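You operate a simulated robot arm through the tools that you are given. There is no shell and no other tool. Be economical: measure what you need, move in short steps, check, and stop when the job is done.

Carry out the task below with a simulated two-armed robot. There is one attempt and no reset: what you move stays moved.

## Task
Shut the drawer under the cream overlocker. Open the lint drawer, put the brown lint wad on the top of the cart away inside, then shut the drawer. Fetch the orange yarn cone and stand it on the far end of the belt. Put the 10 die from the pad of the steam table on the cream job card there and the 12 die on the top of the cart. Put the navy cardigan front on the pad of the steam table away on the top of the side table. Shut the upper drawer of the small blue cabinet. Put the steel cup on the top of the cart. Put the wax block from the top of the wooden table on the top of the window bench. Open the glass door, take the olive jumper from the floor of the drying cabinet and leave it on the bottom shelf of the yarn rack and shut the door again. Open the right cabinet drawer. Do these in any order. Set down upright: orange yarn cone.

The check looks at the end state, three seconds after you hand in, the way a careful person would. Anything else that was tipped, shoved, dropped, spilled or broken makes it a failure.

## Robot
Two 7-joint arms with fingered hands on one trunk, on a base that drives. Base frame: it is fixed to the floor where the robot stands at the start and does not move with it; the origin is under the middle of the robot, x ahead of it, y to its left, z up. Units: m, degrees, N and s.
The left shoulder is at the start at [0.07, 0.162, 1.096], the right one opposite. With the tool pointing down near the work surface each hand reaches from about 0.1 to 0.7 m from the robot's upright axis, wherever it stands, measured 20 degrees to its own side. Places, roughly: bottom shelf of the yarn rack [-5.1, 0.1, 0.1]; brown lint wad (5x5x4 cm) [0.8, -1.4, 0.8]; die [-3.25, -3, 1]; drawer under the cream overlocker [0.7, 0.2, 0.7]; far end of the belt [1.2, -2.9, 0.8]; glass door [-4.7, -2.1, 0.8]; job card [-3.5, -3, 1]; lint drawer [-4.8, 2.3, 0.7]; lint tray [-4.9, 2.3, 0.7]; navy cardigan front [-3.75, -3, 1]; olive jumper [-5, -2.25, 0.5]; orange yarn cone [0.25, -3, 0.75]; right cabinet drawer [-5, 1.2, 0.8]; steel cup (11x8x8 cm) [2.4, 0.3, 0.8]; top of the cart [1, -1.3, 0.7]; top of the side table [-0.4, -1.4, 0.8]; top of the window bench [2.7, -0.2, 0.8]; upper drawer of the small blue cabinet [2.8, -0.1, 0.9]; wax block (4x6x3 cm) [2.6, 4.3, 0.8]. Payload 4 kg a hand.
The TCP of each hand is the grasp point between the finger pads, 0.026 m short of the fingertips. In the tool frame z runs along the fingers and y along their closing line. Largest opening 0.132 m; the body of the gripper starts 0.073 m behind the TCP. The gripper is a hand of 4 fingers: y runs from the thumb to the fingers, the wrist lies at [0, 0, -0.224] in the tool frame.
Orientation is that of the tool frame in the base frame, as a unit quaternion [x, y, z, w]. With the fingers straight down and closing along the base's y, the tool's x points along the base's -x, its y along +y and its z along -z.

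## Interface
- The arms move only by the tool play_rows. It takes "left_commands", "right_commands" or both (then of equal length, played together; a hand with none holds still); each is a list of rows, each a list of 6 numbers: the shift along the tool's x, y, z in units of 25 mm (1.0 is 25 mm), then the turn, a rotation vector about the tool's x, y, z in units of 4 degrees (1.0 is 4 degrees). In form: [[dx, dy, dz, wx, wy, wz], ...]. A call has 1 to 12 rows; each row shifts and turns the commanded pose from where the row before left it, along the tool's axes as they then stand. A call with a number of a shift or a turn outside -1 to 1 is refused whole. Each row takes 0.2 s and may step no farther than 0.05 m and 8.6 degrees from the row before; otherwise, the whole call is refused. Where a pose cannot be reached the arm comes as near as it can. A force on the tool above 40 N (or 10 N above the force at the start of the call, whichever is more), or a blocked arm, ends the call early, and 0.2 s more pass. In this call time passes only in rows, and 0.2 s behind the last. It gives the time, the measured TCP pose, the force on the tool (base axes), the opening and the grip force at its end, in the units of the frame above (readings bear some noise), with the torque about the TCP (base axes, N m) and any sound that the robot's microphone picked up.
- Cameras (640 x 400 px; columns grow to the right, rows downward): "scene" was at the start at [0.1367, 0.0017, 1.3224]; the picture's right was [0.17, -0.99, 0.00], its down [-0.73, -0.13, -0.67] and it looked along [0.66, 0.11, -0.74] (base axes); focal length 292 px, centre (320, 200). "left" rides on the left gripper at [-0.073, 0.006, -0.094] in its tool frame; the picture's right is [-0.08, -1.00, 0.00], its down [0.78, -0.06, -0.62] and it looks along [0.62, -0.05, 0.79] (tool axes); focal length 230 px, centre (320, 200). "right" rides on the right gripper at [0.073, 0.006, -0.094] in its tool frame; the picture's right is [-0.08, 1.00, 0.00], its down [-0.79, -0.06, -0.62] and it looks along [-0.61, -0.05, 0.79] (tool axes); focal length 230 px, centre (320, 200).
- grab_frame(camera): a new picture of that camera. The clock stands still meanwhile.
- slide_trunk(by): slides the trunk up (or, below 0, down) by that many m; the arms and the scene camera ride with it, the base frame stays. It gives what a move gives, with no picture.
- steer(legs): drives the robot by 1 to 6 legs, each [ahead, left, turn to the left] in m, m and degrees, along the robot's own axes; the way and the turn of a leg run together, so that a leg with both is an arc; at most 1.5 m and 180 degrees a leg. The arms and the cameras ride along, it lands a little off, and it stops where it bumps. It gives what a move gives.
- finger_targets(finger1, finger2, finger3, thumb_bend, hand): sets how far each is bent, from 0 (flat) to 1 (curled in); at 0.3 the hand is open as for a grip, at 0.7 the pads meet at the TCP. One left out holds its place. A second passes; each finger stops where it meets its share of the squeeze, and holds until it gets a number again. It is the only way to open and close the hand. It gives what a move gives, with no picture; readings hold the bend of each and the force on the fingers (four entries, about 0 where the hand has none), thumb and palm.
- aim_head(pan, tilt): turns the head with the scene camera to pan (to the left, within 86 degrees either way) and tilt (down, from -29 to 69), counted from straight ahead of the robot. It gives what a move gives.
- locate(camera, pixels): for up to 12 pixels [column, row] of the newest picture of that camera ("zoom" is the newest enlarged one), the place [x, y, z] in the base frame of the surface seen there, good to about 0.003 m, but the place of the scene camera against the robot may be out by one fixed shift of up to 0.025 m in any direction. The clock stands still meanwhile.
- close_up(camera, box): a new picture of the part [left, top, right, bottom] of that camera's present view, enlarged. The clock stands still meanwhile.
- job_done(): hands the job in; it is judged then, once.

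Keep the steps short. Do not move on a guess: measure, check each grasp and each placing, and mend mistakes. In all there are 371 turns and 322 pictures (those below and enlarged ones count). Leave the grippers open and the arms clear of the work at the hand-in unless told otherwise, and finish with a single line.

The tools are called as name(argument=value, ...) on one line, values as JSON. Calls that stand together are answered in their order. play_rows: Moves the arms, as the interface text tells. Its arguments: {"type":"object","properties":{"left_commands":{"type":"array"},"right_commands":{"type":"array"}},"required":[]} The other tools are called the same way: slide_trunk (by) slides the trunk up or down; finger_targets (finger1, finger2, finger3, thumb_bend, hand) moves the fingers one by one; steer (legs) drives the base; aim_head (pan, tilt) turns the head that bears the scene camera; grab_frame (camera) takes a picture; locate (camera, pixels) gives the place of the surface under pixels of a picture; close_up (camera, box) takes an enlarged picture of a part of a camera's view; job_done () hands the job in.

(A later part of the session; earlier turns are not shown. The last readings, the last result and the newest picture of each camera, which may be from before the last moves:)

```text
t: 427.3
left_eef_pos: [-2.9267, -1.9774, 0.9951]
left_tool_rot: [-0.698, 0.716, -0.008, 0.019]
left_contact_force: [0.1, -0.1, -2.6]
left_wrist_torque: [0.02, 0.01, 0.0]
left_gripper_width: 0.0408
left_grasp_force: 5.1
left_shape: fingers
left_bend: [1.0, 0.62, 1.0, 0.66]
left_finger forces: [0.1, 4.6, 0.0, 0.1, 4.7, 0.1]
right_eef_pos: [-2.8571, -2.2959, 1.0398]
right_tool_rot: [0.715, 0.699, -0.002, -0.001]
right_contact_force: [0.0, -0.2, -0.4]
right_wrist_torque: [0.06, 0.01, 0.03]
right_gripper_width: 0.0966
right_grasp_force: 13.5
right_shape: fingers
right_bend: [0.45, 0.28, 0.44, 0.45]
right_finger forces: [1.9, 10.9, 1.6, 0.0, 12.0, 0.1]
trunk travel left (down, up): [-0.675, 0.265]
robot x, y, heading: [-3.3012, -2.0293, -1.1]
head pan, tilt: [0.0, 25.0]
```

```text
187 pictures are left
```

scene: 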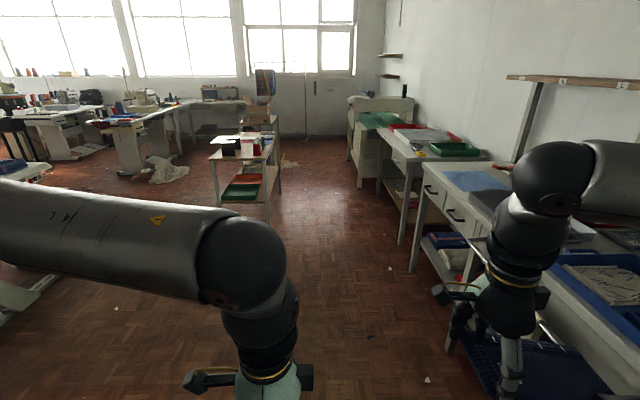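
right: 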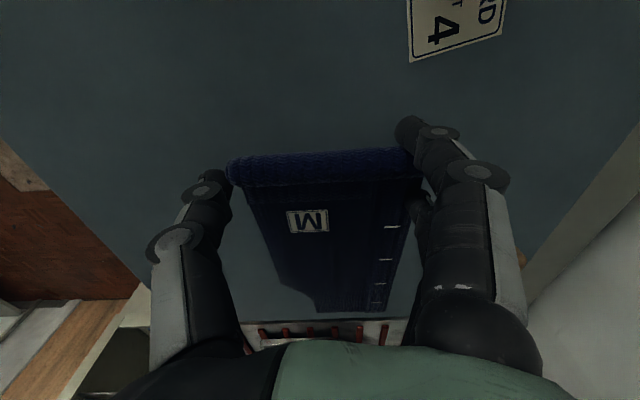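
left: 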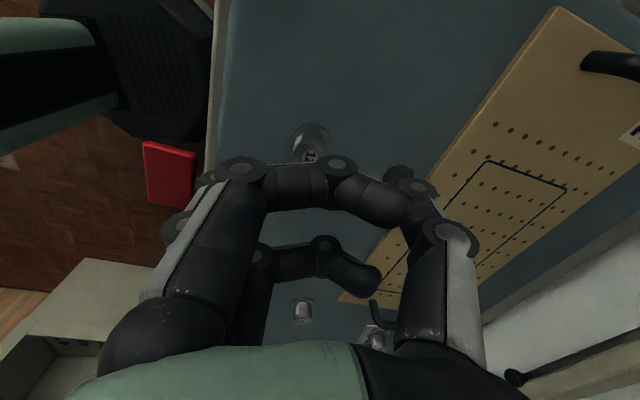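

steer(legs=[[0, 0, 1.2], [1.4, 0, 0], [1.35, 0, 0]])

aim_head(pan=80, tilt=40)

grab_frame(camera="scene")

```text
t: 441.0
left_eef_pos: [-0.1966, -1.8973, 0.9937]
left_tool_rot: [0.716, -0.697, 0.007, -0.02]
left_contact_force: [0.2, -0.7, -2.4]
left_wrist_torque: [0.01, -0.01, 0.0]
left_gripper_width: 0.0407
left_grasp_force: 4.5
left_shape: fingers
left_bend: [1.0, 0.62, 1.0, 0.66]
left_finger forces: [0.0, 4.7, 0.0, 0.0, 4.7, 0.0]
right_eef_pos: [-0.1098, -2.2114, 1.0402]
right_tool_rot: [0.697, 0.717, -0.002, 0.0]
right_contact_force: [-0.3, -0.6, -0.8]
right_wrist_torque: [0.07, -0.03, -0.03]
right_gripper_width: 0.0968
right_grasp_force: 13.2
right_shape: fingers
right_bend: [0.45, 0.28, 0.44, 0.45]
right_finger forces: [1.9, 11.0, 1.5, 0.1, 12.0, 0.1]
trunk travel left (down, up): [-0.675, 0.265]
robot x, y, heading: [-0.5679, -1.972, 1.8]
head pan, tilt: [0.0, 25.0]
```

```text
t: 442.5
left_eef_pos: [-0.1979, -1.8979, 0.995]
left_tool_rot: [0.716, -0.698, 0.007, -0.019]
left_contact_force: [-1.3, -0.3, -1.2]
left_wrist_torque: [0.03, -0.01, 0.0]
left_gripper_width: 0.0406
left_grasp_force: 4.8
left_shape: fingers
left_bend: [1.0, 0.62, 1.0, 0.66]
left_finger forces: [0.1, 4.7, 0.1, 0.0, 4.6, 0.1]
right_eef_pos: [-0.11, -2.2111, 1.039]
right_tool_rot: [0.696, 0.718, -0.001, -0.001]
right_contact_force: [0.4, 0.6, -0.7]
right_wrist_torque: [0.01, -0.02, 0.01]
right_gripper_width: 0.0969
right_grasp_force: 13.0
right_shape: fingers
right_bend: [0.45, 0.28, 0.44, 0.45]
right_finger forces: [1.8, 11.0, 1.3, 0.1, 12.1, 0.1]
trunk travel left (down, up): [-0.675, 0.265]
robot x, y, heading: [-0.5697, -1.9706, 1.5]
head pan, tilt: [80.0, 40.0]
```

```text
186 pictures are left
```

scene: 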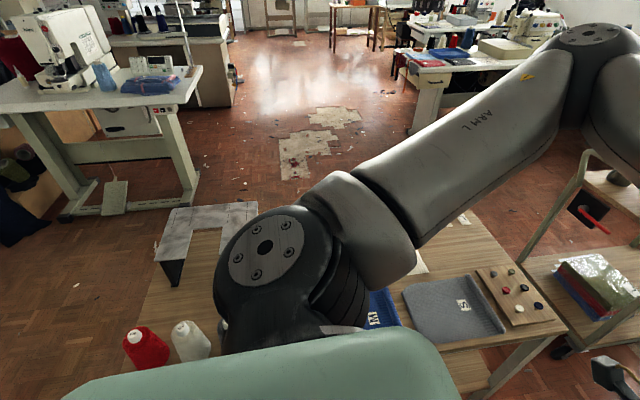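

steer(legs=[[0, -0.17, 0], [0, 0, 88.3]])

aim_head(pan=0, tilt=38)

grab_frame(camera="scene")

```text
t: 447.7
left_eef_pos: [-0.6246, -1.766, 0.9943]
left_tool_rot: [1.0, -0.002, -0.008, -0.019]
left_contact_force: [0.2, 0.0, -1.2]
left_wrist_torque: [-0.05, 0.02, -0.03]
left_gripper_width: 0.0407
left_grasp_force: 5.0
left_shape: fingers
left_bend: [1.0, 0.62, 1.0, 0.66]
left_finger forces: [0.0, 4.5, 0.0, 0.1, 4.3, 0.0]
right_eef_pos: [-0.3083, -1.6894, 1.0384]
right_tool_rot: [0.001, 1.0, -0.002, 0.001]
right_contact_force: [-0.5, -0.8, -0.6]
right_wrist_torque: [-0.03, 0.06, 0.04]
right_gripper_width: 0.0963
right_grasp_force: 13.0
right_shape: fingers
right_bend: [0.45, 0.28, 0.44, 0.45]
right_finger forces: [1.6, 11.1, 0.8, 0.1, 11.8, 0.0]
trunk travel left (down, up): [-0.675, 0.265]
robot x, y, heading: [-0.5641, -2.1335, 89.7]
head pan, tilt: [80.0, 40.0]
```

```text
t: 449.2
left_eef_pos: [-0.6251, -1.7658, 0.9951]
left_tool_rot: [1.0, -0.003, -0.008, -0.019]
left_contact_force: [0.1, -0.3, -2.3]
left_wrist_torque: [-0.02, 0.03, 0.02]
left_gripper_width: 0.0406
left_grasp_force: 4.9
left_shape: fingers
left_bend: [1.0, 0.62, 1.0, 0.66]
left_finger forces: [0.0, 4.5, 0.0, 0.1, 4.4, 0.0]
right_eef_pos: [-0.3081, -1.6881, 1.0404]
right_tool_rot: [0.001, 1.0, -0.002, 0.001]
right_contact_force: [-0.4, -0.2, -0.5]
right_wrist_torque: [0.0, 0.06, -0.02]
right_gripper_width: 0.0961
right_grasp_force: 12.4
right_shape: fingers
right_bend: [0.45, 0.28, 0.44, 0.45]
right_finger forces: [1.6, 11.1, 0.8, 0.0, 11.8, 0.1]
trunk travel left (down, up): [-0.675, 0.265]
robot x, y, heading: [-0.5644, -2.1388, 89.5]
head pan, tilt: [0.0, 38.0]
```

```text
185 pictures are left
```

scene: 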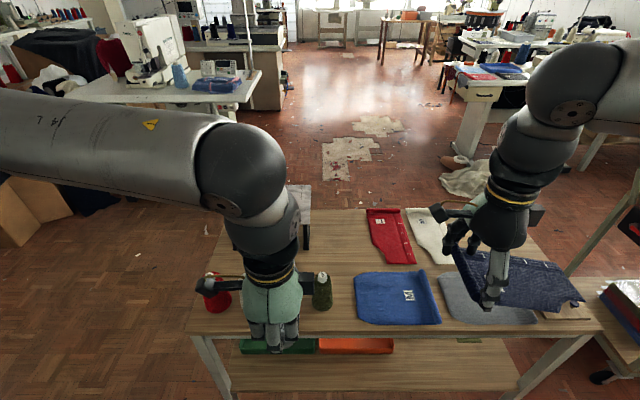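

locate(camera="scene", pixels=[[340, 230], [310, 240], [370, 232], [345, 320], [356, 290], [440, 322], [310, 215], [325, 290], [325, 305], [380, 265], [245, 335], [195, 332]])

close_up(camera="scene", box=[190, 190, 430, 345])

```text
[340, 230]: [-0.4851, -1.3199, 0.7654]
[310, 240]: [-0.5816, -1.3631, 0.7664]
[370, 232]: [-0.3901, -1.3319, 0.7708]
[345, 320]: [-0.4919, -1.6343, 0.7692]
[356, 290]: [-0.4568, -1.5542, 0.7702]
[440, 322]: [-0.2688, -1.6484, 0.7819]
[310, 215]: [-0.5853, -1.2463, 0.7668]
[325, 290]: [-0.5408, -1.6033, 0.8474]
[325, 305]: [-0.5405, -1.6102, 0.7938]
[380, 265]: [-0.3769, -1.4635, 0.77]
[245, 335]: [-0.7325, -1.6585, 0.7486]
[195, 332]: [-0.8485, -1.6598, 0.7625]
```

```text
2.58 times, centred on (310, 268) of scene
```

zoom: 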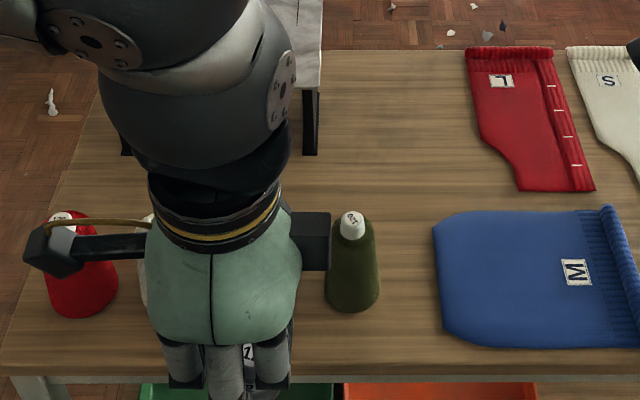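

Free spot on the side table: x −0.56…−0.45, y −1.44…−1.21 (true), between the stand, the green cone and the red/blue pieces. I shift the robot and yaw the right hand so the cardigan points away.

steer(legs=[[0.1, 0.12, 0]])

play_rows(right_commands=[[0, 0, 0, 0, 0, -1], [0, 0, 0, 0, 0, -1], [0, 0, 0, 0, 0, -1], [0, 0, 0, 0, 0, -1], [0, 0, 0, 0, 0, -1], [0, 0, 0, 0, 0, -1], [0, 0, 0, 0, 0, -1], [0, 0, 0, 0, 0, -1], [0, 0, 0, 0, 0, -1], [0, 0, 0, 0, 0, -1], [0, 0, 0, 0, 0, -1], [0, 0, 0, 0, 0, -1]])

play_rows(right_commands=[[0, 0, 0, 0, 0, -1], [0, 0, 0, 0, 0, -1], [0, 0, 0, 0, 0, -1], [0, 0, 0, 0, 0, -1], [0, 0, 0, 0, 0, -1], [0, 0, 0, 0, 0, -1], [0, 0, 0, 0, 0, -1], [0, 0, 0, 0, 0, -1], [0, 0, 0, 0, 0, -1], [0, 0, 0, 0, 0, -1], [0, 0, 0, 0, 0, -0.5]])

grab_frame(camera="scene")

grab_frame(camera="right")

```text
t: 450.6
left_eef_pos: [-0.7444, -1.6658, 0.9947]
left_tool_rot: [1.0, -0.003, -0.009, -0.02]
left_contact_force: [0.7, 0.1, -1.4]
left_wrist_torque: [0.0, -0.01, 0.03]
left_gripper_width: 0.0408
left_grasp_force: 4.9
left_shape: fingers
left_bend: [1.0, 0.62, 1.0, 0.66]
left_finger forces: [0.1, 4.6, 0.0, 0.0, 4.4, 0.0]
right_eef_pos: [-0.4273, -1.5891, 1.0391]
right_tool_rot: [0.001, 1.0, -0.003, 0.0]
right_contact_force: [0.1, 0.3, 0.3]
right_wrist_torque: [-0.01, 0.04, -0.01]
right_gripper_width: 0.096
right_grasp_force: 12.7
right_shape: fingers
right_bend: [0.45, 0.28, 0.44, 0.45]
right_finger forces: [1.6, 11.2, 0.7, 0.0, 11.8, 0.0]
trunk travel left (down, up): [-0.675, 0.265]
robot x, y, heading: [-0.6838, -2.0414, 89.9]
head pan, tilt: [0.0, 38.0]
```

```text
t: 453.2
left_eef_pos: [-0.7448, -1.6643, 0.9945]
left_tool_rot: [1.0, -0.004, -0.007, -0.019]
left_contact_force: [-1.0, -0.1, -1.4]
left_wrist_torque: [0.01, 0.02, 0.01]
left_gripper_width: 0.0405
left_grasp_force: 4.6
left_shape: fingers
left_bend: [1.0, 0.62, 1.0, 0.66]
left_finger forces: [0.0, 4.6, 0.1, 0.0, 4.6, 0.0]
right_eef_pos: [-0.4292, -1.5884, 1.0393]
right_tool_rot: [-0.406, 0.914, -0.003, -0.001]
right_contact_force: [0.9, -0.3, -0.5]
right_wrist_torque: [-0.02, 0.04, -0.01]
right_gripper_width: 0.0961
right_grasp_force: 12.8
right_shape: fingers
right_bend: [0.45, 0.28, 0.44, 0.45]
right_finger forces: [1.6, 11.2, 0.6, 0.0, 11.7, 0.0]
trunk travel left (down, up): [-0.675, 0.265]
robot x, y, heading: [-0.6833, -2.0398, 89.6]
head pan, tilt: [0.0, 38.0]
```

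```text
t: 455.6
left_eef_pos: [-0.7463, -1.664, 0.9954]
left_tool_rot: [1.0, -0.003, -0.007, -0.019]
left_contact_force: [-0.1, -0.3, -2.2]
left_wrist_torque: [0.01, -0.01, -0.01]
left_gripper_width: 0.041
left_grasp_force: 4.8
left_shape: fingers
left_bend: [1.0, 0.62, 1.0, 0.66]
left_finger forces: [0.1, 4.6, 0.0, 0.0, 4.6, 0.1]
right_eef_pos: [-0.4281, -1.5877, 1.0407]
right_tool_rot: [-0.706, 0.708, -0.002, -0.001]
right_contact_force: [0.2, -0.2, -0.7]
right_wrist_torque: [0.02, -0.01, -0.03]
right_gripper_width: 0.0962
right_grasp_force: 12.4
right_shape: fingers
right_bend: [0.45, 0.28, 0.45, 0.45]
right_finger forces: [1.6, 11.2, 0.3, 0.0, 11.8, 0.0]
trunk travel left (down, up): [-0.675, 0.265]
robot x, y, heading: [-0.6824, -2.0408, 89.6]
head pan, tilt: [0.0, 38.0]
```

```text
183 pictures are left
```

scene: 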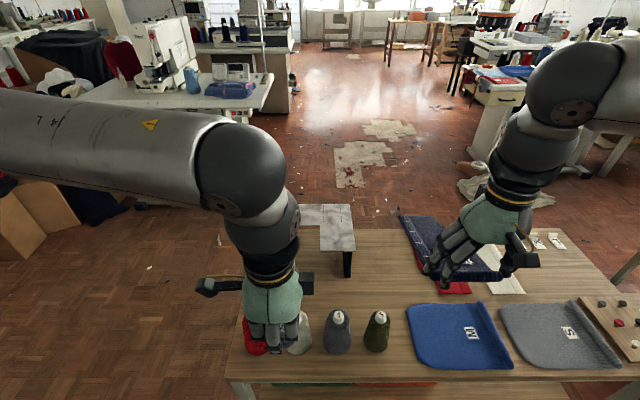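

```text
182 pictures are left
```

right: 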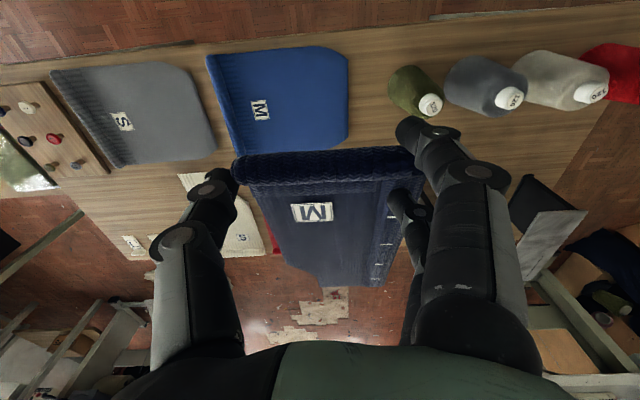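

locate(camera="right", pixels=[[345, 70], [348, 120], [310, 145], [375, 130], [400, 90], [430, 105], [300, 265], [535, 215], [240, 165], [360, 20], [412, 160]])

locate(camera="scene", pixels=[[380, 232], [348, 270], [355, 245], [395, 265], [407, 310], [376, 320], [378, 348], [262, 318], [375, 280]])

```text
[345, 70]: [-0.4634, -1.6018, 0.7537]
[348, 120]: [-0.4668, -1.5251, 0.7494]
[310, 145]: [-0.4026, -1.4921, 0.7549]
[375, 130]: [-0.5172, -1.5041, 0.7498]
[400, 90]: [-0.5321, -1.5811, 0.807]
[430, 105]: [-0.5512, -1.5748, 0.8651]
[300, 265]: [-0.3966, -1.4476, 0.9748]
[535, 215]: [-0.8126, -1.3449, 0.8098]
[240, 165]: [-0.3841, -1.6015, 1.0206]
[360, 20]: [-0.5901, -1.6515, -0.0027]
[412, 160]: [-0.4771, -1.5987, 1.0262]
```

```text
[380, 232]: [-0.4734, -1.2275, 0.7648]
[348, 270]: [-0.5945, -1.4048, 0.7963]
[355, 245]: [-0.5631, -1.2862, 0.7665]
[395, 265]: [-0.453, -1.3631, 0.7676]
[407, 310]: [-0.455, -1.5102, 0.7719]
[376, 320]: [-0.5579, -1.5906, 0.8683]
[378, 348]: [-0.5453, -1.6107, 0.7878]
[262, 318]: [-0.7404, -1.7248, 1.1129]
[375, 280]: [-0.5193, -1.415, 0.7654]
```

Table true z=0.7495. I move over the spot (rib at (−0.49, −1.455)) and descend.

play_rows(right_commands=[[-0.9, 0.42, 0, 0, 0, 0], [-0.9, 0.42, 0, 0, 0, 0], [-0.9, 0.42, 0, 0, 0, 0], [-0.9, 0.42, 0, 0, 0, 0], [-0.9, 0.4, 0, 0, 0, 0], [-0.8, 0.4, 0, 0, 0, 0], [0, 0, 1, 0, 0, 0], [0, 0, 1, 0, 0, 0], [0, 0, 1, 0, 0, 0]])

grab_frame(camera="scene")

grab_frame(camera="right")

```text
t: 457.6
left_eef_pos: [-0.745, -1.6642, 0.9944]
left_tool_rot: [1.0, -0.004, -0.008, -0.018]
left_contact_force: [-0.2, -0.2, -1.8]
left_wrist_torque: [0.0, 0.02, -0.03]
left_gripper_width: 0.0405
left_grasp_force: 4.7
left_shape: fingers
left_bend: [1.0, 0.62, 1.0, 0.66]
left_finger forces: [0.1, 4.6, 0.1, 0.0, 4.5, 0.0]
right_eef_pos: [-0.4893, -1.4571, 0.9625]
right_tool_rot: [-0.706, 0.708, -0.002, -0.001]
right_contact_force: [-0.8, -0.7, -0.3]
right_wrist_torque: [-0.01, -0.02, 0.0]
right_gripper_width: 0.0959
right_grasp_force: 12.4
right_shape: fingers
right_bend: [0.45, 0.28, 0.45, 0.45]
right_finger forces: [1.7, 11.1, 0.4, 0.0, 11.6, 0.1]
trunk travel left (down, up): [-0.675, 0.265]
robot x, y, heading: [-0.6867, -2.0385, 89.7]
head pan, tilt: [0.0, 38.0]
```

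```text
181 pictures are left
```

scene: 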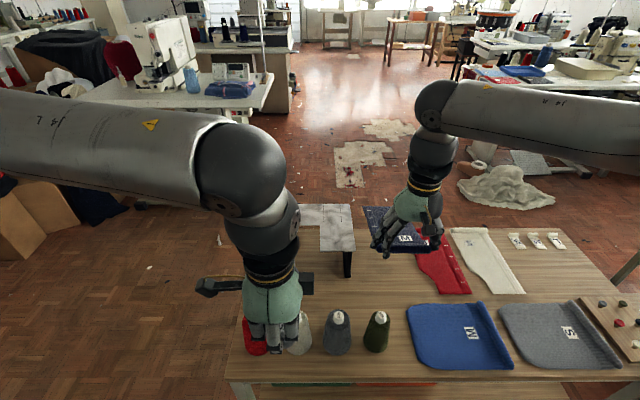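

```text
180 pictures are left
```

right: 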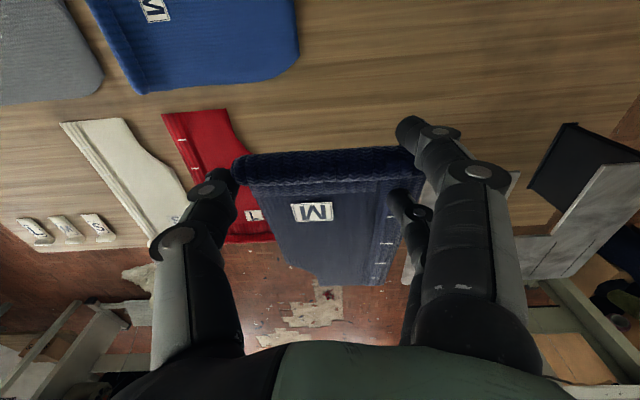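

locate(camera="right", pixels=[[517, 190], [530, 250], [570, 230], [545, 160], [255, 238], [200, 165], [230, 150], [300, 90], [470, 120], [260, 60]])

```text
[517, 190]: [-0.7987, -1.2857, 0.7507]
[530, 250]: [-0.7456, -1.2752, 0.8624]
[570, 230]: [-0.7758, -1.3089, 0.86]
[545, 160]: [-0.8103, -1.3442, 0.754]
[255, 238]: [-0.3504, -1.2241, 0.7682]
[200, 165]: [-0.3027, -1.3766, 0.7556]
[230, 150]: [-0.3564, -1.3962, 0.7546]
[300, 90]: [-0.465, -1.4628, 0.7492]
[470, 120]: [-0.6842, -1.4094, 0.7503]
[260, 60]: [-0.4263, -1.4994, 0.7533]
```

play_rows(right_commands=[[0, 0, 1, 0, 0, 0], [0, 0, 1, 0, 0, 0], [0, 0, 1, 0, 0, 0], [0, 0, 1, 0, 0, 0]])

close_up(camera="scene", box=[300, 180, 520, 330])

```text
t: 458.6
left_eef_pos: [-0.7451, -1.6642, 0.9953]
left_tool_rot: [1.0, -0.003, -0.008, -0.02]
left_contact_force: [0.4, 0.4, -1.6]
left_wrist_torque: [-0.05, 0.04, 0.0]
left_gripper_width: 0.0408
left_grasp_force: 4.2
left_shape: fingers
left_bend: [1.0, 0.62, 1.0, 0.66]
left_finger forces: [0.1, 4.5, 0.0, 0.0, 4.5, 0.1]
right_eef_pos: [-0.4901, -1.4559, 0.8648]
right_tool_rot: [-0.706, 0.708, -0.003, -0.001]
right_contact_force: [0.1, 0.1, -0.4]
right_wrist_torque: [-0.03, 0.03, 0.03]
right_gripper_width: 0.0958
right_grasp_force: 12.4
right_shape: fingers
right_bend: [0.45, 0.28, 0.45, 0.45]
right_finger forces: [1.7, 11.1, 0.4, 0.0, 11.5, 0.0]
trunk travel left (down, up): [-0.675, 0.265]
robot x, y, heading: [-0.6882, -2.0379, 89.9]
head pan, tilt: [0.0, 38.0]
```

```text
2.67 times, centred on (410, 255) of scene
```

zoom: 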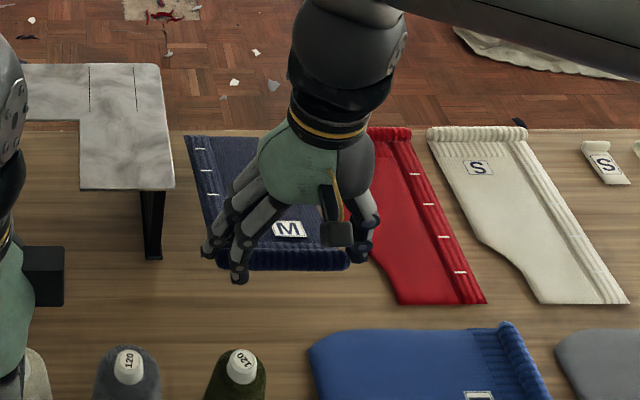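

play_rows(right_commands=[[0, 0, 1, 0, 0, 0], [0, 0, 1, 0, 0, 0], [0, 0, 0.6, 0, 0, 0]])

close_up(camera="scene", box=[300, 180, 520, 330])

grab_frame(camera="right")

```text
t: 459.4
left_eef_pos: [-0.7435, -1.6647, 0.9938]
left_tool_rot: [1.0, -0.003, -0.008, -0.02]
left_contact_force: [0.2, 0.2, -2.0]
left_wrist_torque: [-0.02, 0.06, 0.02]
left_gripper_width: 0.0407
left_grasp_force: 4.4
left_shape: fingers
left_bend: [1.0, 0.62, 1.0, 0.66]
left_finger forces: [0.0, 4.4, 0.1, 0.1, 4.5, 0.0]
right_eef_pos: [-0.4905, -1.4552, 0.7991]
right_tool_rot: [-0.706, 0.709, -0.002, 0.0]
right_contact_force: [0.6, 0.3, 0.4]
right_wrist_torque: [0.12, 0.06, 0.0]
right_gripper_width: 0.0949
right_grasp_force: 13.1
right_shape: fingers
right_bend: [0.45, 0.28, 0.45, 0.45]
right_finger forces: [0.0, 10.4, 4.9, 0.0, 11.3, 0.1]
trunk travel left (down, up): [-0.675, 0.265]
robot x, y, heading: [-0.6831, -2.0361, 89.7]
head pan, tilt: [0.0, 38.0]
```

```text
2.67 times, centred on (410, 255) of scene
```

zoom: 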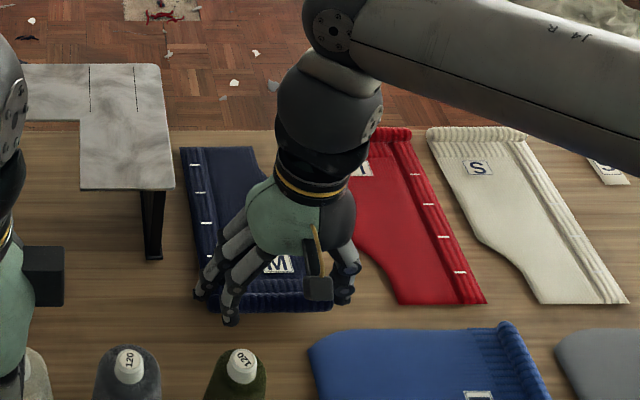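

```text
177 pictures are left
```

right: 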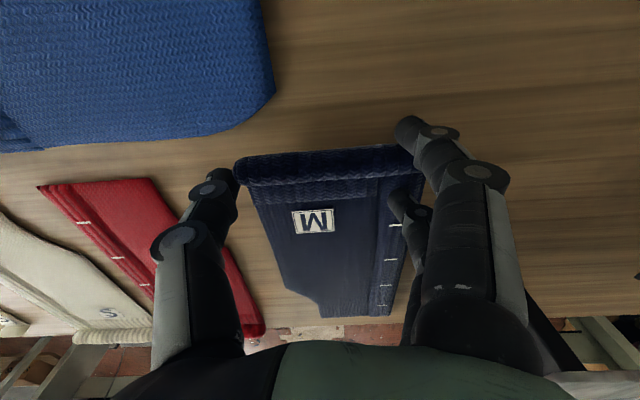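

locate(camera="right", pixels=[[340, 312], [385, 308], [300, 318], [290, 310], [430, 300], [230, 275], [232, 240], [425, 170]])

locate(camera="zoom", pixels=[[190, 150], [250, 150], [210, 132], [310, 135], [170, 140]])

```text
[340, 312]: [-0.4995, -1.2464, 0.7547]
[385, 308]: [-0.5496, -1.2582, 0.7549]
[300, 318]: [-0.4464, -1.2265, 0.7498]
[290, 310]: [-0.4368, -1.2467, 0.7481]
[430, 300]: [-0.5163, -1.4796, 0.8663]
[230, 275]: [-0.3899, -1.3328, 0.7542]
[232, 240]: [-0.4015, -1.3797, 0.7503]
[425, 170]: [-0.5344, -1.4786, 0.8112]
```

```text
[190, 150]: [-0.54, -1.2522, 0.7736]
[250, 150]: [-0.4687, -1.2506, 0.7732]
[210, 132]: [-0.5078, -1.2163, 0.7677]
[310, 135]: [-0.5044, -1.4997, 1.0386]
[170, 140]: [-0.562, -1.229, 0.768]
```

The far end rests at y≈−1.245 (edge −1.22), all on the table. I lower the rib end and release.

play_rows(right_commands=[[0.1, 0, 0.3, 0, 0, 0], [0.05, 0, 0.25, 0, 0, 0]])

finger_targets(hand="right", finger1=0.24, finger2=0.22, finger3=0.24, thumb_bend=0.32)

play_rows(right_commands=[[0, 0, -0.5, 0, 0, 0], [0, 0, -1, 0, 0, 0], [0, 0, -1, 0, 0, 0], [0, 0, -1, 0, 0, 0], [0, 0, -1, 0, 0, 0], [0, 0, -1, 0, 0, 0], [0, 0, -1, 0, 0, 0]])

close_up(camera="scene", box=[300, 180, 520, 330])

```text
t: 460.0
left_eef_pos: [-0.7445, -1.6654, 0.9961]
left_tool_rot: [1.0, -0.004, -0.008, -0.02]
left_contact_force: [0.1, -0.3, -0.8]
left_wrist_torque: [-0.03, 0.02, -0.01]
left_gripper_width: 0.0405
left_grasp_force: 4.8
left_shape: fingers
left_bend: [1.0, 0.62, 1.0, 0.66]
left_finger forces: [0.0, 4.4, 0.1, 0.0, 4.4, 0.0]
right_eef_pos: [-0.4893, -1.4591, 0.788]
right_tool_rot: [-0.706, 0.708, 0.001, -0.001]
right_contact_force: [0.7, 2.1, 8.0]
right_wrist_torque: [0.44, 0.59, -0.07]
right_gripper_width: 0.0946
right_grasp_force: 17.7
right_shape: fingers
right_bend: [0.45, 0.27, 0.46, 0.45]
right_finger forces: [0.0, 10.6, 13.3, 0.0, 10.9, 0.1]
trunk travel left (down, up): [-0.675, 0.265]
robot x, y, heading: [-0.6787, -2.0413, 89.9]
head pan, tilt: [0.0, 38.0]
```

```text
t: 461.0
left_eef_pos: [-0.7449, -1.6644, 0.9948]
left_tool_rot: [1.0, -0.003, -0.008, -0.019]
left_contact_force: [0.3, -0.4, -1.3]
left_wrist_torque: [-0.03, 0.05, 0.01]
left_gripper_width: 0.0406
left_grasp_force: 3.9
left_shape: fingers
left_bend: [1.0, 0.62, 1.0, 0.66]
left_finger forces: [0.1, 4.5, 0.1, 0.0, 4.4, 0.0]
right_eef_pos: [-0.4903, -1.4607, 0.7862]
right_tool_rot: [-0.706, 0.708, -0.002, -0.001]
right_contact_force: [-0.5, -0.3, 0.0]
right_wrist_torque: [0.0, -0.02, 0.02]
right_gripper_width: 0.1387
right_grasp_force: 0.0
right_shape: fingers
right_bend: [0.24, 0.22, 0.24, 0.32]
right_finger forces: [0.1, 0.1, 0.0, 0.1, 0.0, 0.1]
trunk travel left (down, up): [-0.675, 0.265]
robot x, y, heading: [-0.6863, -2.0379, 89.9]
head pan, tilt: [0.0, 38.0]
```

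```text
t: 462.6
left_eef_pos: [-0.7459, -1.6642, 0.9936]
left_tool_rot: [1.0, -0.004, -0.007, -0.021]
left_contact_force: [-0.1, -0.2, -1.8]
left_wrist_torque: [0.0, 0.01, 0.02]
left_gripper_width: 0.0406
left_grasp_force: 4.4
left_shape: fingers
left_bend: [1.0, 0.62, 1.0, 0.66]
left_finger forces: [0.1, 4.5, 0.0, 0.0, 4.4, 0.1]
right_eef_pos: [-0.4905, -1.4597, 0.9471]
right_tool_rot: [-0.706, 0.708, -0.002, 0.0]
right_contact_force: [-0.1, -0.1, 0.3]
right_wrist_torque: [0.03, 0.05, 0.01]
right_gripper_width: 0.1387
right_grasp_force: 0.2
right_shape: fingers
right_bend: [0.24, 0.22, 0.24, 0.32]
right_finger forces: [0.0, 0.1, 0.0, 0.0, 0.0, 0.1]
trunk travel left (down, up): [-0.675, 0.265]
robot x, y, heading: [-0.6816, -2.0399, 89.6]
head pan, tilt: [0.0, 38.0]
```

```text
2.67 times, centred on (410, 255) of scene
```

zoom: 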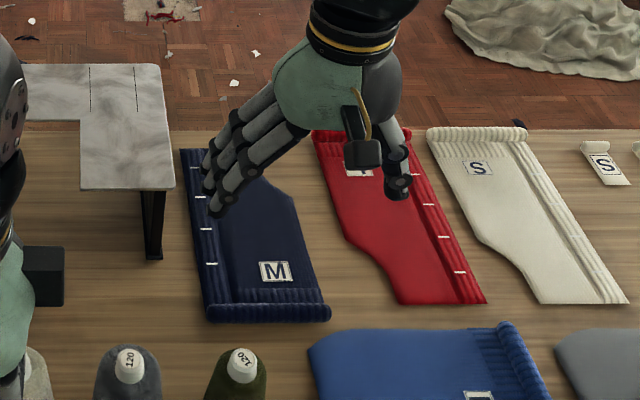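

The cardigan lies flat and free on the side table. I retract the right hand, then drive east to the cart's south side with the 12 die.

play_rows(right_commands=[[1, 0, -1, 0, 0, 0], [1, 0, -1, 0, 0, 0], [1, 0, 0, 0, 0, 0], [1, 0, 0, 0, 0, 0], [1, 0, 0, 0, 0, 0], [1, 0, 0, 0, 0, 0], [1, 0, 0, 0, 0, 0], [1, 0, 0, 0, 0, 0], [1, 0, 0, 0, 0, 0]])

steer(legs=[[-0.1, 0, 0], [0, -1.45, 0]])

grab_frame(camera="scene")

```text
t: 464.6
left_eef_pos: [-0.7452, -1.6648, 0.9962]
left_tool_rot: [1.0, -0.003, -0.008, -0.02]
left_contact_force: [0.2, 0.2, -1.5]
left_wrist_torque: [0.04, -0.02, 0.0]
left_gripper_width: 0.0404
left_grasp_force: 4.6
left_shape: fingers
left_bend: [1.0, 0.62, 1.0, 0.66]
left_finger forces: [0.1, 4.5, 0.0, 0.0, 4.4, 0.1]
right_eef_pos: [-0.4908, -1.6845, 1.0002]
right_tool_rot: [-0.706, 0.708, -0.001, -0.001]
right_contact_force: [-0.2, 0.0, 0.7]
right_wrist_torque: [-0.01, -0.01, 0.01]
right_gripper_width: 0.1388
right_grasp_force: 0.1
right_shape: fingers
right_bend: [0.24, 0.22, 0.24, 0.32]
right_finger forces: [0.0, 0.1, 0.0, 0.0, 0.0, 0.0]
trunk travel left (down, up): [-0.675, 0.265]
robot x, y, heading: [-0.6842, -2.0365, 89.8]
head pan, tilt: [0.0, 38.0]
```

```text
t: 472.6
left_eef_pos: [0.7098, -1.7728, 0.9949]
left_tool_rot: [1.0, -0.005, -0.009, -0.019]
left_contact_force: [0.7, 0.1, -1.3]
left_wrist_torque: [-0.04, -0.01, -0.01]
left_gripper_width: 0.0407
left_grasp_force: 4.2
left_shape: fingers
left_bend: [1.0, 0.62, 1.0, 0.66]
left_finger forces: [0.1, 4.7, 0.0, 0.1, 4.5, 0.1]
right_eef_pos: [0.9628, -1.7917, 0.9995]
right_tool_rot: [-0.705, 0.709, -0.002, 0.0]
right_contact_force: [-0.3, -0.6, -0.3]
right_wrist_torque: [-0.04, -0.01, 0.01]
right_gripper_width: 0.139
right_grasp_force: 0.0
right_shape: fingers
right_bend: [0.24, 0.22, 0.24, 0.32]
right_finger forces: [0.0, 0.1, 0.1, 0.0, 0.0, 0.0]
trunk travel left (down, up): [-0.675, 0.265]
robot x, y, heading: [0.7689, -2.1462, 89.6]
head pan, tilt: [0.0, 38.0]
```

```text
175 pictures are left
```

scene: 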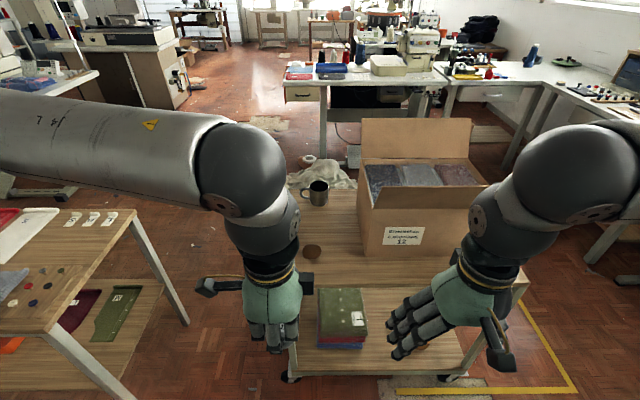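

locate(camera="scene", pixels=[[312, 250], [316, 185], [330, 280], [330, 225], [362, 250], [470, 260], [320, 284], [345, 260], [305, 245]])

close_up(camera="scene", box=[270, 160, 430, 300])

```text
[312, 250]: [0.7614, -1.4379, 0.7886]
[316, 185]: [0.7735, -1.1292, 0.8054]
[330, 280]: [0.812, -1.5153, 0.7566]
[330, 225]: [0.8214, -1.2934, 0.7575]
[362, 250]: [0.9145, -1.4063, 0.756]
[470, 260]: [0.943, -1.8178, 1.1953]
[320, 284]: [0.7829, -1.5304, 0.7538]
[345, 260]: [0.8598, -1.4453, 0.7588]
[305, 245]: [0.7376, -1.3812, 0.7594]
```

```text
2.86 times, centred on (350, 230) of scene
```

zoom: 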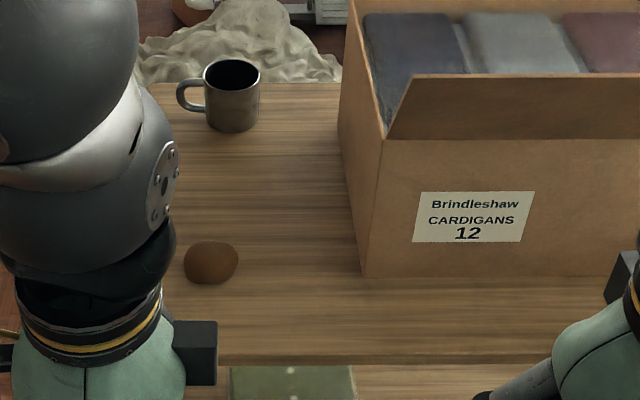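

steer(legs=[[0.2, -0.09, 0]])

play_rows(left_commands=[[0, -1, 0, 0, 0, 0], [0, -1, 0, 0, 0, 0], [0, -1, 0, 0, 0, 0], [0, -1, 0, 0, 0, 0], [0, -1, 0, 0, 0, 0], [0, -1, 0, 0, 0, 0], [0, -1, 0, 0, 0, 0], [0, -1, 0, 0, 0, 0]])

grab_frame(camera="left")

grab_frame(camera="scene")

```text
t: 474.3
left_eef_pos: [0.8033, -1.5747, 0.9945]
left_tool_rot: [1.0, -0.006, -0.007, -0.02]
left_contact_force: [0.2, -0.2, -1.4]
left_wrist_torque: [0.05, 0.0, 0.02]
left_gripper_width: 0.0408
left_grasp_force: 4.5
left_shape: fingers
left_bend: [1.0, 0.62, 1.0, 0.66]
left_finger forces: [0.1, 4.6, 0.0, 0.0, 4.4, 0.0]
right_eef_pos: [1.0586, -1.5955, 1.0001]
right_tool_rot: [-0.705, 0.71, -0.001, -0.001]
right_contact_force: [0.2, -0.8, -0.2]
right_wrist_torque: [0.02, 0.04, 0.03]
right_gripper_width: 0.139
right_grasp_force: 0.1
right_shape: fingers
right_bend: [0.24, 0.22, 0.24, 0.32]
right_finger forces: [0.0, 0.0, 0.0, 0.0, 0.0, 0.0]
trunk travel left (down, up): [-0.675, 0.265]
robot x, y, heading: [0.8629, -1.9483, 89.6]
head pan, tilt: [0.0, 38.0]
```

```text
t: 476.1
left_eef_pos: [0.8078, -1.3743, 1.0032]
left_tool_rot: [1.0, -0.006, -0.008, -0.02]
left_contact_force: [0.2, -1.0, -1.4]
left_wrist_torque: [0.01, 0.02, 0.01]
left_gripper_width: 0.0409
left_grasp_force: 4.0
left_shape: fingers
left_bend: [1.0, 0.62, 1.0, 0.66]
left_finger forces: [0.2, 4.4, 0.0, 0.0, 4.3, 0.0]
right_eef_pos: [1.0591, -1.5941, 1.0006]
right_tool_rot: [-0.705, 0.709, -0.003, -0.002]
right_contact_force: [0.1, 0.5, -0.5]
right_wrist_torque: [0.0, -0.01, 0.03]
right_gripper_width: 0.1388
right_grasp_force: 0.1
right_shape: fingers
right_bend: [0.24, 0.22, 0.24, 0.32]
right_finger forces: [0.0, 0.1, 0.0, 0.0, 0.0, 0.0]
trunk travel left (down, up): [-0.675, 0.265]
robot x, y, heading: [0.8609, -1.9472, 89.3]
head pan, tilt: [0.0, 38.0]
```

```text
173 pictures are left
```

left: 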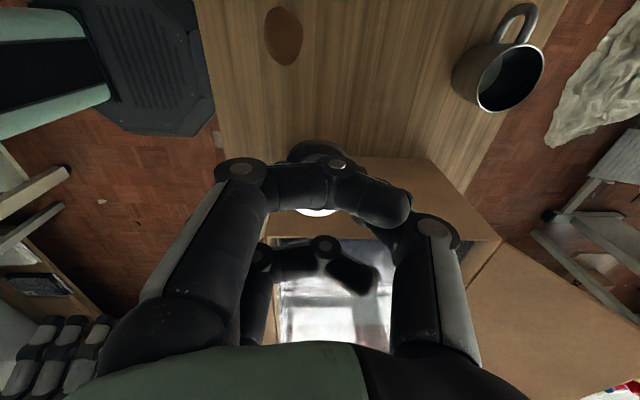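

```text
172 pictures are left
```

scene: 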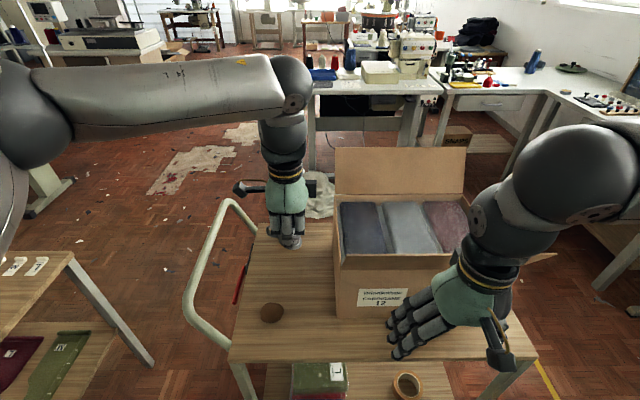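

locate(camera="left", pixels=[[283, 35], [380, 165], [460, 200], [280, 222], [300, 100], [350, 120], [268, 30], [300, 30], [283, 10], [283, 60], [515, 80]])

```text
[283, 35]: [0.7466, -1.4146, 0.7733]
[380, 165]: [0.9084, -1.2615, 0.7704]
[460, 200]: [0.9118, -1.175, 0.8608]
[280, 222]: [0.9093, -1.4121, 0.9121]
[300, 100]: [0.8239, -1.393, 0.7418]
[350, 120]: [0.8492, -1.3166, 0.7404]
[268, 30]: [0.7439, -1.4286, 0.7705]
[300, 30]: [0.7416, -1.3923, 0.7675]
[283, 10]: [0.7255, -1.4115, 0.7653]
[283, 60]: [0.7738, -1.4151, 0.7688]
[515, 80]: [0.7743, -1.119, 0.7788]
```

play_rows(left_commands=[[0.5, -1, 0, 0, 0, 0], [0, -1, 0, 0, 0, 0], [0, -0.2, 1, 0, 0, 0], [0, 0, 1, 0, 0, 0], [0, 0, 1, 0, 0, 0], [0, 0, 1, 0, 0, 0], [0, 0, 1, 0, 0, 0], [0, 0, 1, 0, 0, 0], [0, 0, 1, 0, 0, 0], [0, 0, 1, 0, 0, 0]])

close_up(camera="scene", box=[220, 170, 380, 300])

```text
t: 478.3
left_eef_pos: [0.8171, -1.3129, 0.8016]
left_tool_rot: [1.0, -0.007, -0.007, -0.019]
left_contact_force: [0.0, -0.2, -2.1]
left_wrist_torque: [0.01, 0.02, 0.0]
left_gripper_width: 0.0404
left_grasp_force: 4.1
left_shape: fingers
left_bend: [1.0, 0.62, 1.0, 0.66]
left_finger forces: [0.0, 4.2, 0.1, 0.1, 4.2, 0.0]
right_eef_pos: [1.0596, -1.595, 1.0005]
right_tool_rot: [-0.705, 0.71, -0.002, -0.001]
right_contact_force: [0.1, 0.3, 0.6]
right_wrist_torque: [0.03, -0.01, 0.03]
right_gripper_width: 0.1389
right_grasp_force: 0.1
right_shape: fingers
right_bend: [0.24, 0.22, 0.24, 0.32]
right_finger forces: [0.0, 0.0, 0.0, 0.1, 0.1, 0.0]
trunk travel left (down, up): [-0.675, 0.265]
robot x, y, heading: [0.8657, -1.9483, 89.5]
head pan, tilt: [0.0, 38.0]
```

```text
3.08 times, centred on (300, 235) of scene
```

zoom: 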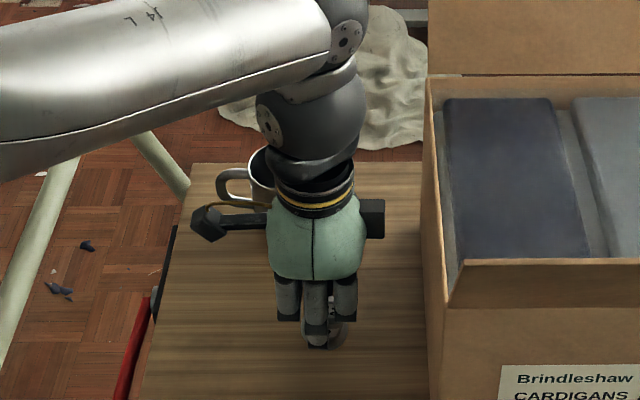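

play_rows(left_commands=[[0, 0, 0.5, 0, 0, 0], [0, 0, 0.2, 0, 0, 0], [0, 0, 0.1, 0, 0, 0], [0, 0, 0.1, 0, 0, 0]])

```text
t: 479.3
left_eef_pos: [0.817, -1.3114, 0.7818]
left_tool_rot: [1.0, -0.006, -0.008, -0.019]
left_contact_force: [0.1, -0.5, -0.6]
left_wrist_torque: [0.01, -0.01, 0.03]
left_gripper_width: 0.0405
left_grasp_force: 4.5
left_shape: fingers
left_bend: [1.0, 0.62, 1.0, 0.66]
left_finger forces: [0.1, 4.4, 0.1, 0.0, 4.4, 0.0]
right_eef_pos: [1.0602, -1.5954, 1.0009]
right_tool_rot: [-0.705, 0.709, -0.001, 0.0]
right_contact_force: [0.3, 0.2, 1.6]
right_wrist_torque: [0.02, 0.0, 0.0]
right_gripper_width: 0.1387
right_grasp_force: 0.0
right_shape: fingers
right_bend: [0.24, 0.22, 0.24, 0.32]
right_finger forces: [0.0, 0.1, 0.0, 0.0, 0.0, 0.0]
trunk travel left (down, up): [-0.675, 0.265]
robot x, y, heading: [0.8665, -1.9508, 89.6]
head pan, tilt: [0.0, 38.0]
```

play_rows(left_commands=[[0, 0, 0.08, 0, 0, 0], [0, 0, 0.08, 0, 0, 0]])

```text
t: 479.9
left_eef_pos: [0.8169, -1.312, 0.7785]
left_tool_rot: [1.0, -0.005, -0.007, -0.02]
left_contact_force: [-0.4, -0.6, 1.0]
left_wrist_torque: [-0.01, -0.03, -0.03]
left_gripper_width: 0.0407
left_grasp_force: 5.3
left_shape: fingers
left_bend: [1.0, 0.62, 1.0, 0.66]
left_finger forces: [0.0, 5.0, 0.0, 0.1, 5.2, 0.1]
right_eef_pos: [1.0589, -1.5948, 1.0002]
right_tool_rot: [-0.705, 0.709, -0.001, -0.001]
right_contact_force: [0.2, -0.3, -0.3]
right_wrist_torque: [0.0, -0.01, -0.02]
right_gripper_width: 0.1388
right_grasp_force: 0.0
right_shape: fingers
right_bend: [0.24, 0.22, 0.24, 0.32]
right_finger forces: [0.0, 0.0, 0.0, 0.0, 0.0, 0.0]
trunk travel left (down, up): [-0.675, 0.265]
robot x, y, heading: [0.8624, -1.9464, 89.7]
head pan, tilt: [0.0, 38.0]
```

Touching now. I release and rise.

finger_targets(hand="left", finger2=0.5, thumb_bend=0.5)

play_rows(left_commands=[[0, 0, -0.5, 0, 0, 0], [0, 0, -1, 0, 0, 0], [0, 0, -1, 0, 0, 0], [0, 0, -1, 0, 0, 0], [0, 0, -1, 0, 0, 0], [0, 0.5, -1, 0, 0, 0], [0, 1, 0, 0, 0, 0], [0, 1, 0, 0, 0, 0]])

close_up(camera="scene", box=[220, 170, 380, 330])

grab_frame(camera="left")

```text
t: 480.9
left_eef_pos: [0.8171, -1.3128, 0.7793]
left_tool_rot: [1.0, -0.007, -0.007, -0.02]
left_contact_force: [0.4, -0.4, 0.4]
left_wrist_torque: [0.0, 0.04, 0.0]
left_gripper_width: 0.0473
left_grasp_force: 0.1
left_shape: fingers
left_bend: [1.0, 0.5, 1.0, 0.5]
left_finger forces: [0.1, 0.1, 0.0, 0.1, 0.0, 0.0]
right_eef_pos: [1.0582, -1.5959, 1.0009]
right_tool_rot: [-0.705, 0.709, -0.001, -0.002]
right_contact_force: [-0.1, 0.1, 0.8]
right_wrist_torque: [0.01, -0.01, -0.01]
right_gripper_width: 0.139
right_grasp_force: 0.1
right_shape: fingers
right_bend: [0.24, 0.22, 0.24, 0.32]
right_finger forces: [0.1, 0.2, 0.0, 0.0, 0.0, 0.0]
trunk travel left (down, up): [-0.675, 0.265]
robot x, y, heading: [0.8658, -1.9503, 89.7]
head pan, tilt: [0.0, 38.0]
```

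```text
t: 482.7
left_eef_pos: [0.818, -1.38, 0.9134]
left_tool_rot: [1.0, -0.006, -0.008, -0.019]
left_contact_force: [-0.5, 0.3, 0.6]
left_wrist_torque: [0.04, -0.01, -0.01]
left_gripper_width: 0.0475
left_grasp_force: 0.1
left_shape: fingers
left_bend: [1.0, 0.5, 1.0, 0.5]
left_finger forces: [0.0, 0.0, 0.0, 0.1, 0.0, 0.0]
right_eef_pos: [1.0575, -1.5962, 1.0002]
right_tool_rot: [-0.704, 0.71, -0.001, -0.001]
right_contact_force: [-0.1, 0.1, -0.4]
right_wrist_torque: [0.02, 0.0, 0.03]
right_gripper_width: 0.1392
right_grasp_force: 0.1
right_shape: fingers
right_bend: [0.24, 0.22, 0.24, 0.32]
right_finger forces: [0.0, 0.0, 0.0, 0.0, 0.0, 0.0]
trunk travel left (down, up): [-0.675, 0.265]
robot x, y, heading: [0.8638, -1.9472, 89.3]
head pan, tilt: [0.0, 38.0]
```

```text
2.50 times, centred on (300, 250) of scene
```

zoom: 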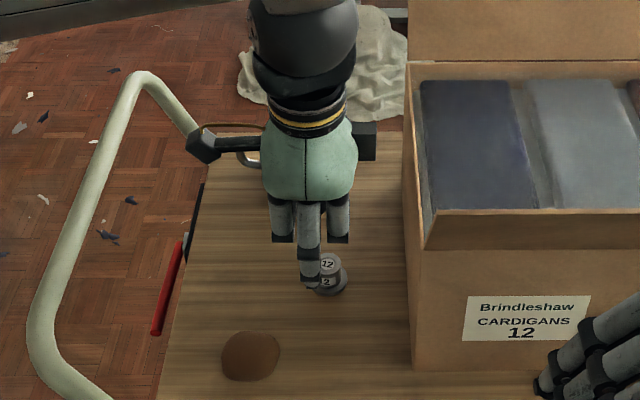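

```text
169 pictures are left
```

left: 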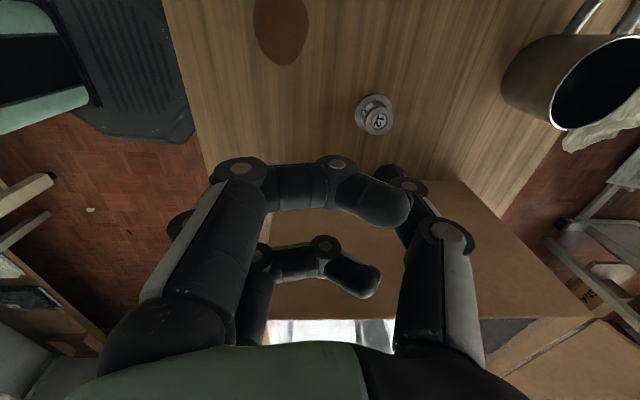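

The 12 die stands on the cart. Now the wad at (0.75, −1.412): I open the left hand above it and check.

finger_targets(hand="left", finger1=0.4, finger2=0.4, finger3=0.4, thumb_bend=0.4)

play_rows(left_commands=[[-1, 0.5, 0, 0, 0, 0], [-1, 0.5, 0, 0, 0, 0], [-0.7, 0.28, 0, 0, 0, 0], [0, 0, 1, 0, 0, 0], [0, 0, 1, 0, 0, 0]])

grab_frame(camera="left")

```text
t: 483.7
left_eef_pos: [0.8188, -1.3804, 0.9127]
left_tool_rot: [1.0, -0.006, -0.008, -0.021]
left_contact_force: [0.5, 0.3, -0.4]
left_wrist_torque: [0.0, -0.01, 0.0]
left_gripper_width: 0.103
left_grasp_force: 0.0
left_shape: fingers
left_bend: [0.4, 0.4, 0.4, 0.4]
left_finger forces: [0.1, 0.0, 0.0, 0.0, 0.1, 0.0]
right_eef_pos: [1.0581, -1.5953, 1.001]
right_tool_rot: [-0.705, 0.71, -0.001, 0.0]
right_contact_force: [-0.2, 0.9, 0.1]
right_wrist_torque: [-0.03, 0.0, -0.02]
right_gripper_width: 0.1393
right_grasp_force: 0.0
right_shape: fingers
right_bend: [0.24, 0.22, 0.24, 0.32]
right_finger forces: [0.1, 0.0, 0.0, 0.0, 0.1, 0.0]
trunk travel left (down, up): [-0.675, 0.265]
robot x, y, heading: [0.8669, -1.9469, 89.8]
head pan, tilt: [0.0, 38.0]
```

```text
t: 484.9
left_eef_pos: [0.7491, -1.4091, 0.8629]
left_tool_rot: [1.0, -0.005, -0.007, -0.021]
left_contact_force: [0.6, -1.0, -0.4]
left_wrist_torque: [0.01, -0.01, 0.0]
left_gripper_width: 0.1031
left_grasp_force: 0.0
left_shape: fingers
left_bend: [0.4, 0.4, 0.4, 0.4]
left_finger forces: [0.0, 0.0, 0.0, 0.1, 0.0, 0.0]
right_eef_pos: [1.0579, -1.5965, 1.0001]
right_tool_rot: [-0.704, 0.71, -0.003, -0.001]
right_contact_force: [0.5, -0.4, 0.7]
right_wrist_torque: [-0.01, 0.02, 0.03]
right_gripper_width: 0.1389
right_grasp_force: 0.1
right_shape: fingers
right_bend: [0.24, 0.22, 0.24, 0.32]
right_finger forces: [0.0, 0.0, 0.1, 0.1, 0.0, 0.0]
trunk travel left (down, up): [-0.675, 0.265]
robot x, y, heading: [0.8635, -1.9477, 89.7]
head pan, tilt: [0.0, 38.0]
```

```text
168 pictures are left
```

left: 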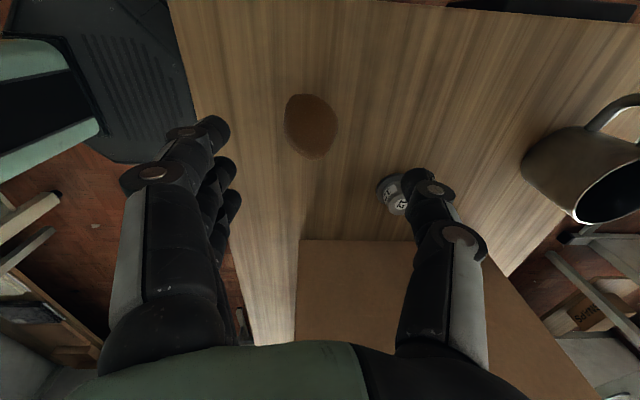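

locate(camera="left", pixels=[[312, 125], [288, 125], [337, 125], [312, 97], [312, 155], [392, 195]])

```text
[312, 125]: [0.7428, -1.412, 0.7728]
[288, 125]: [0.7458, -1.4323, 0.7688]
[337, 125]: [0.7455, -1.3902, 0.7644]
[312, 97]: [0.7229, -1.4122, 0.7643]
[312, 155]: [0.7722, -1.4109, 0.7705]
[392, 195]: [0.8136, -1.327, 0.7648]
```

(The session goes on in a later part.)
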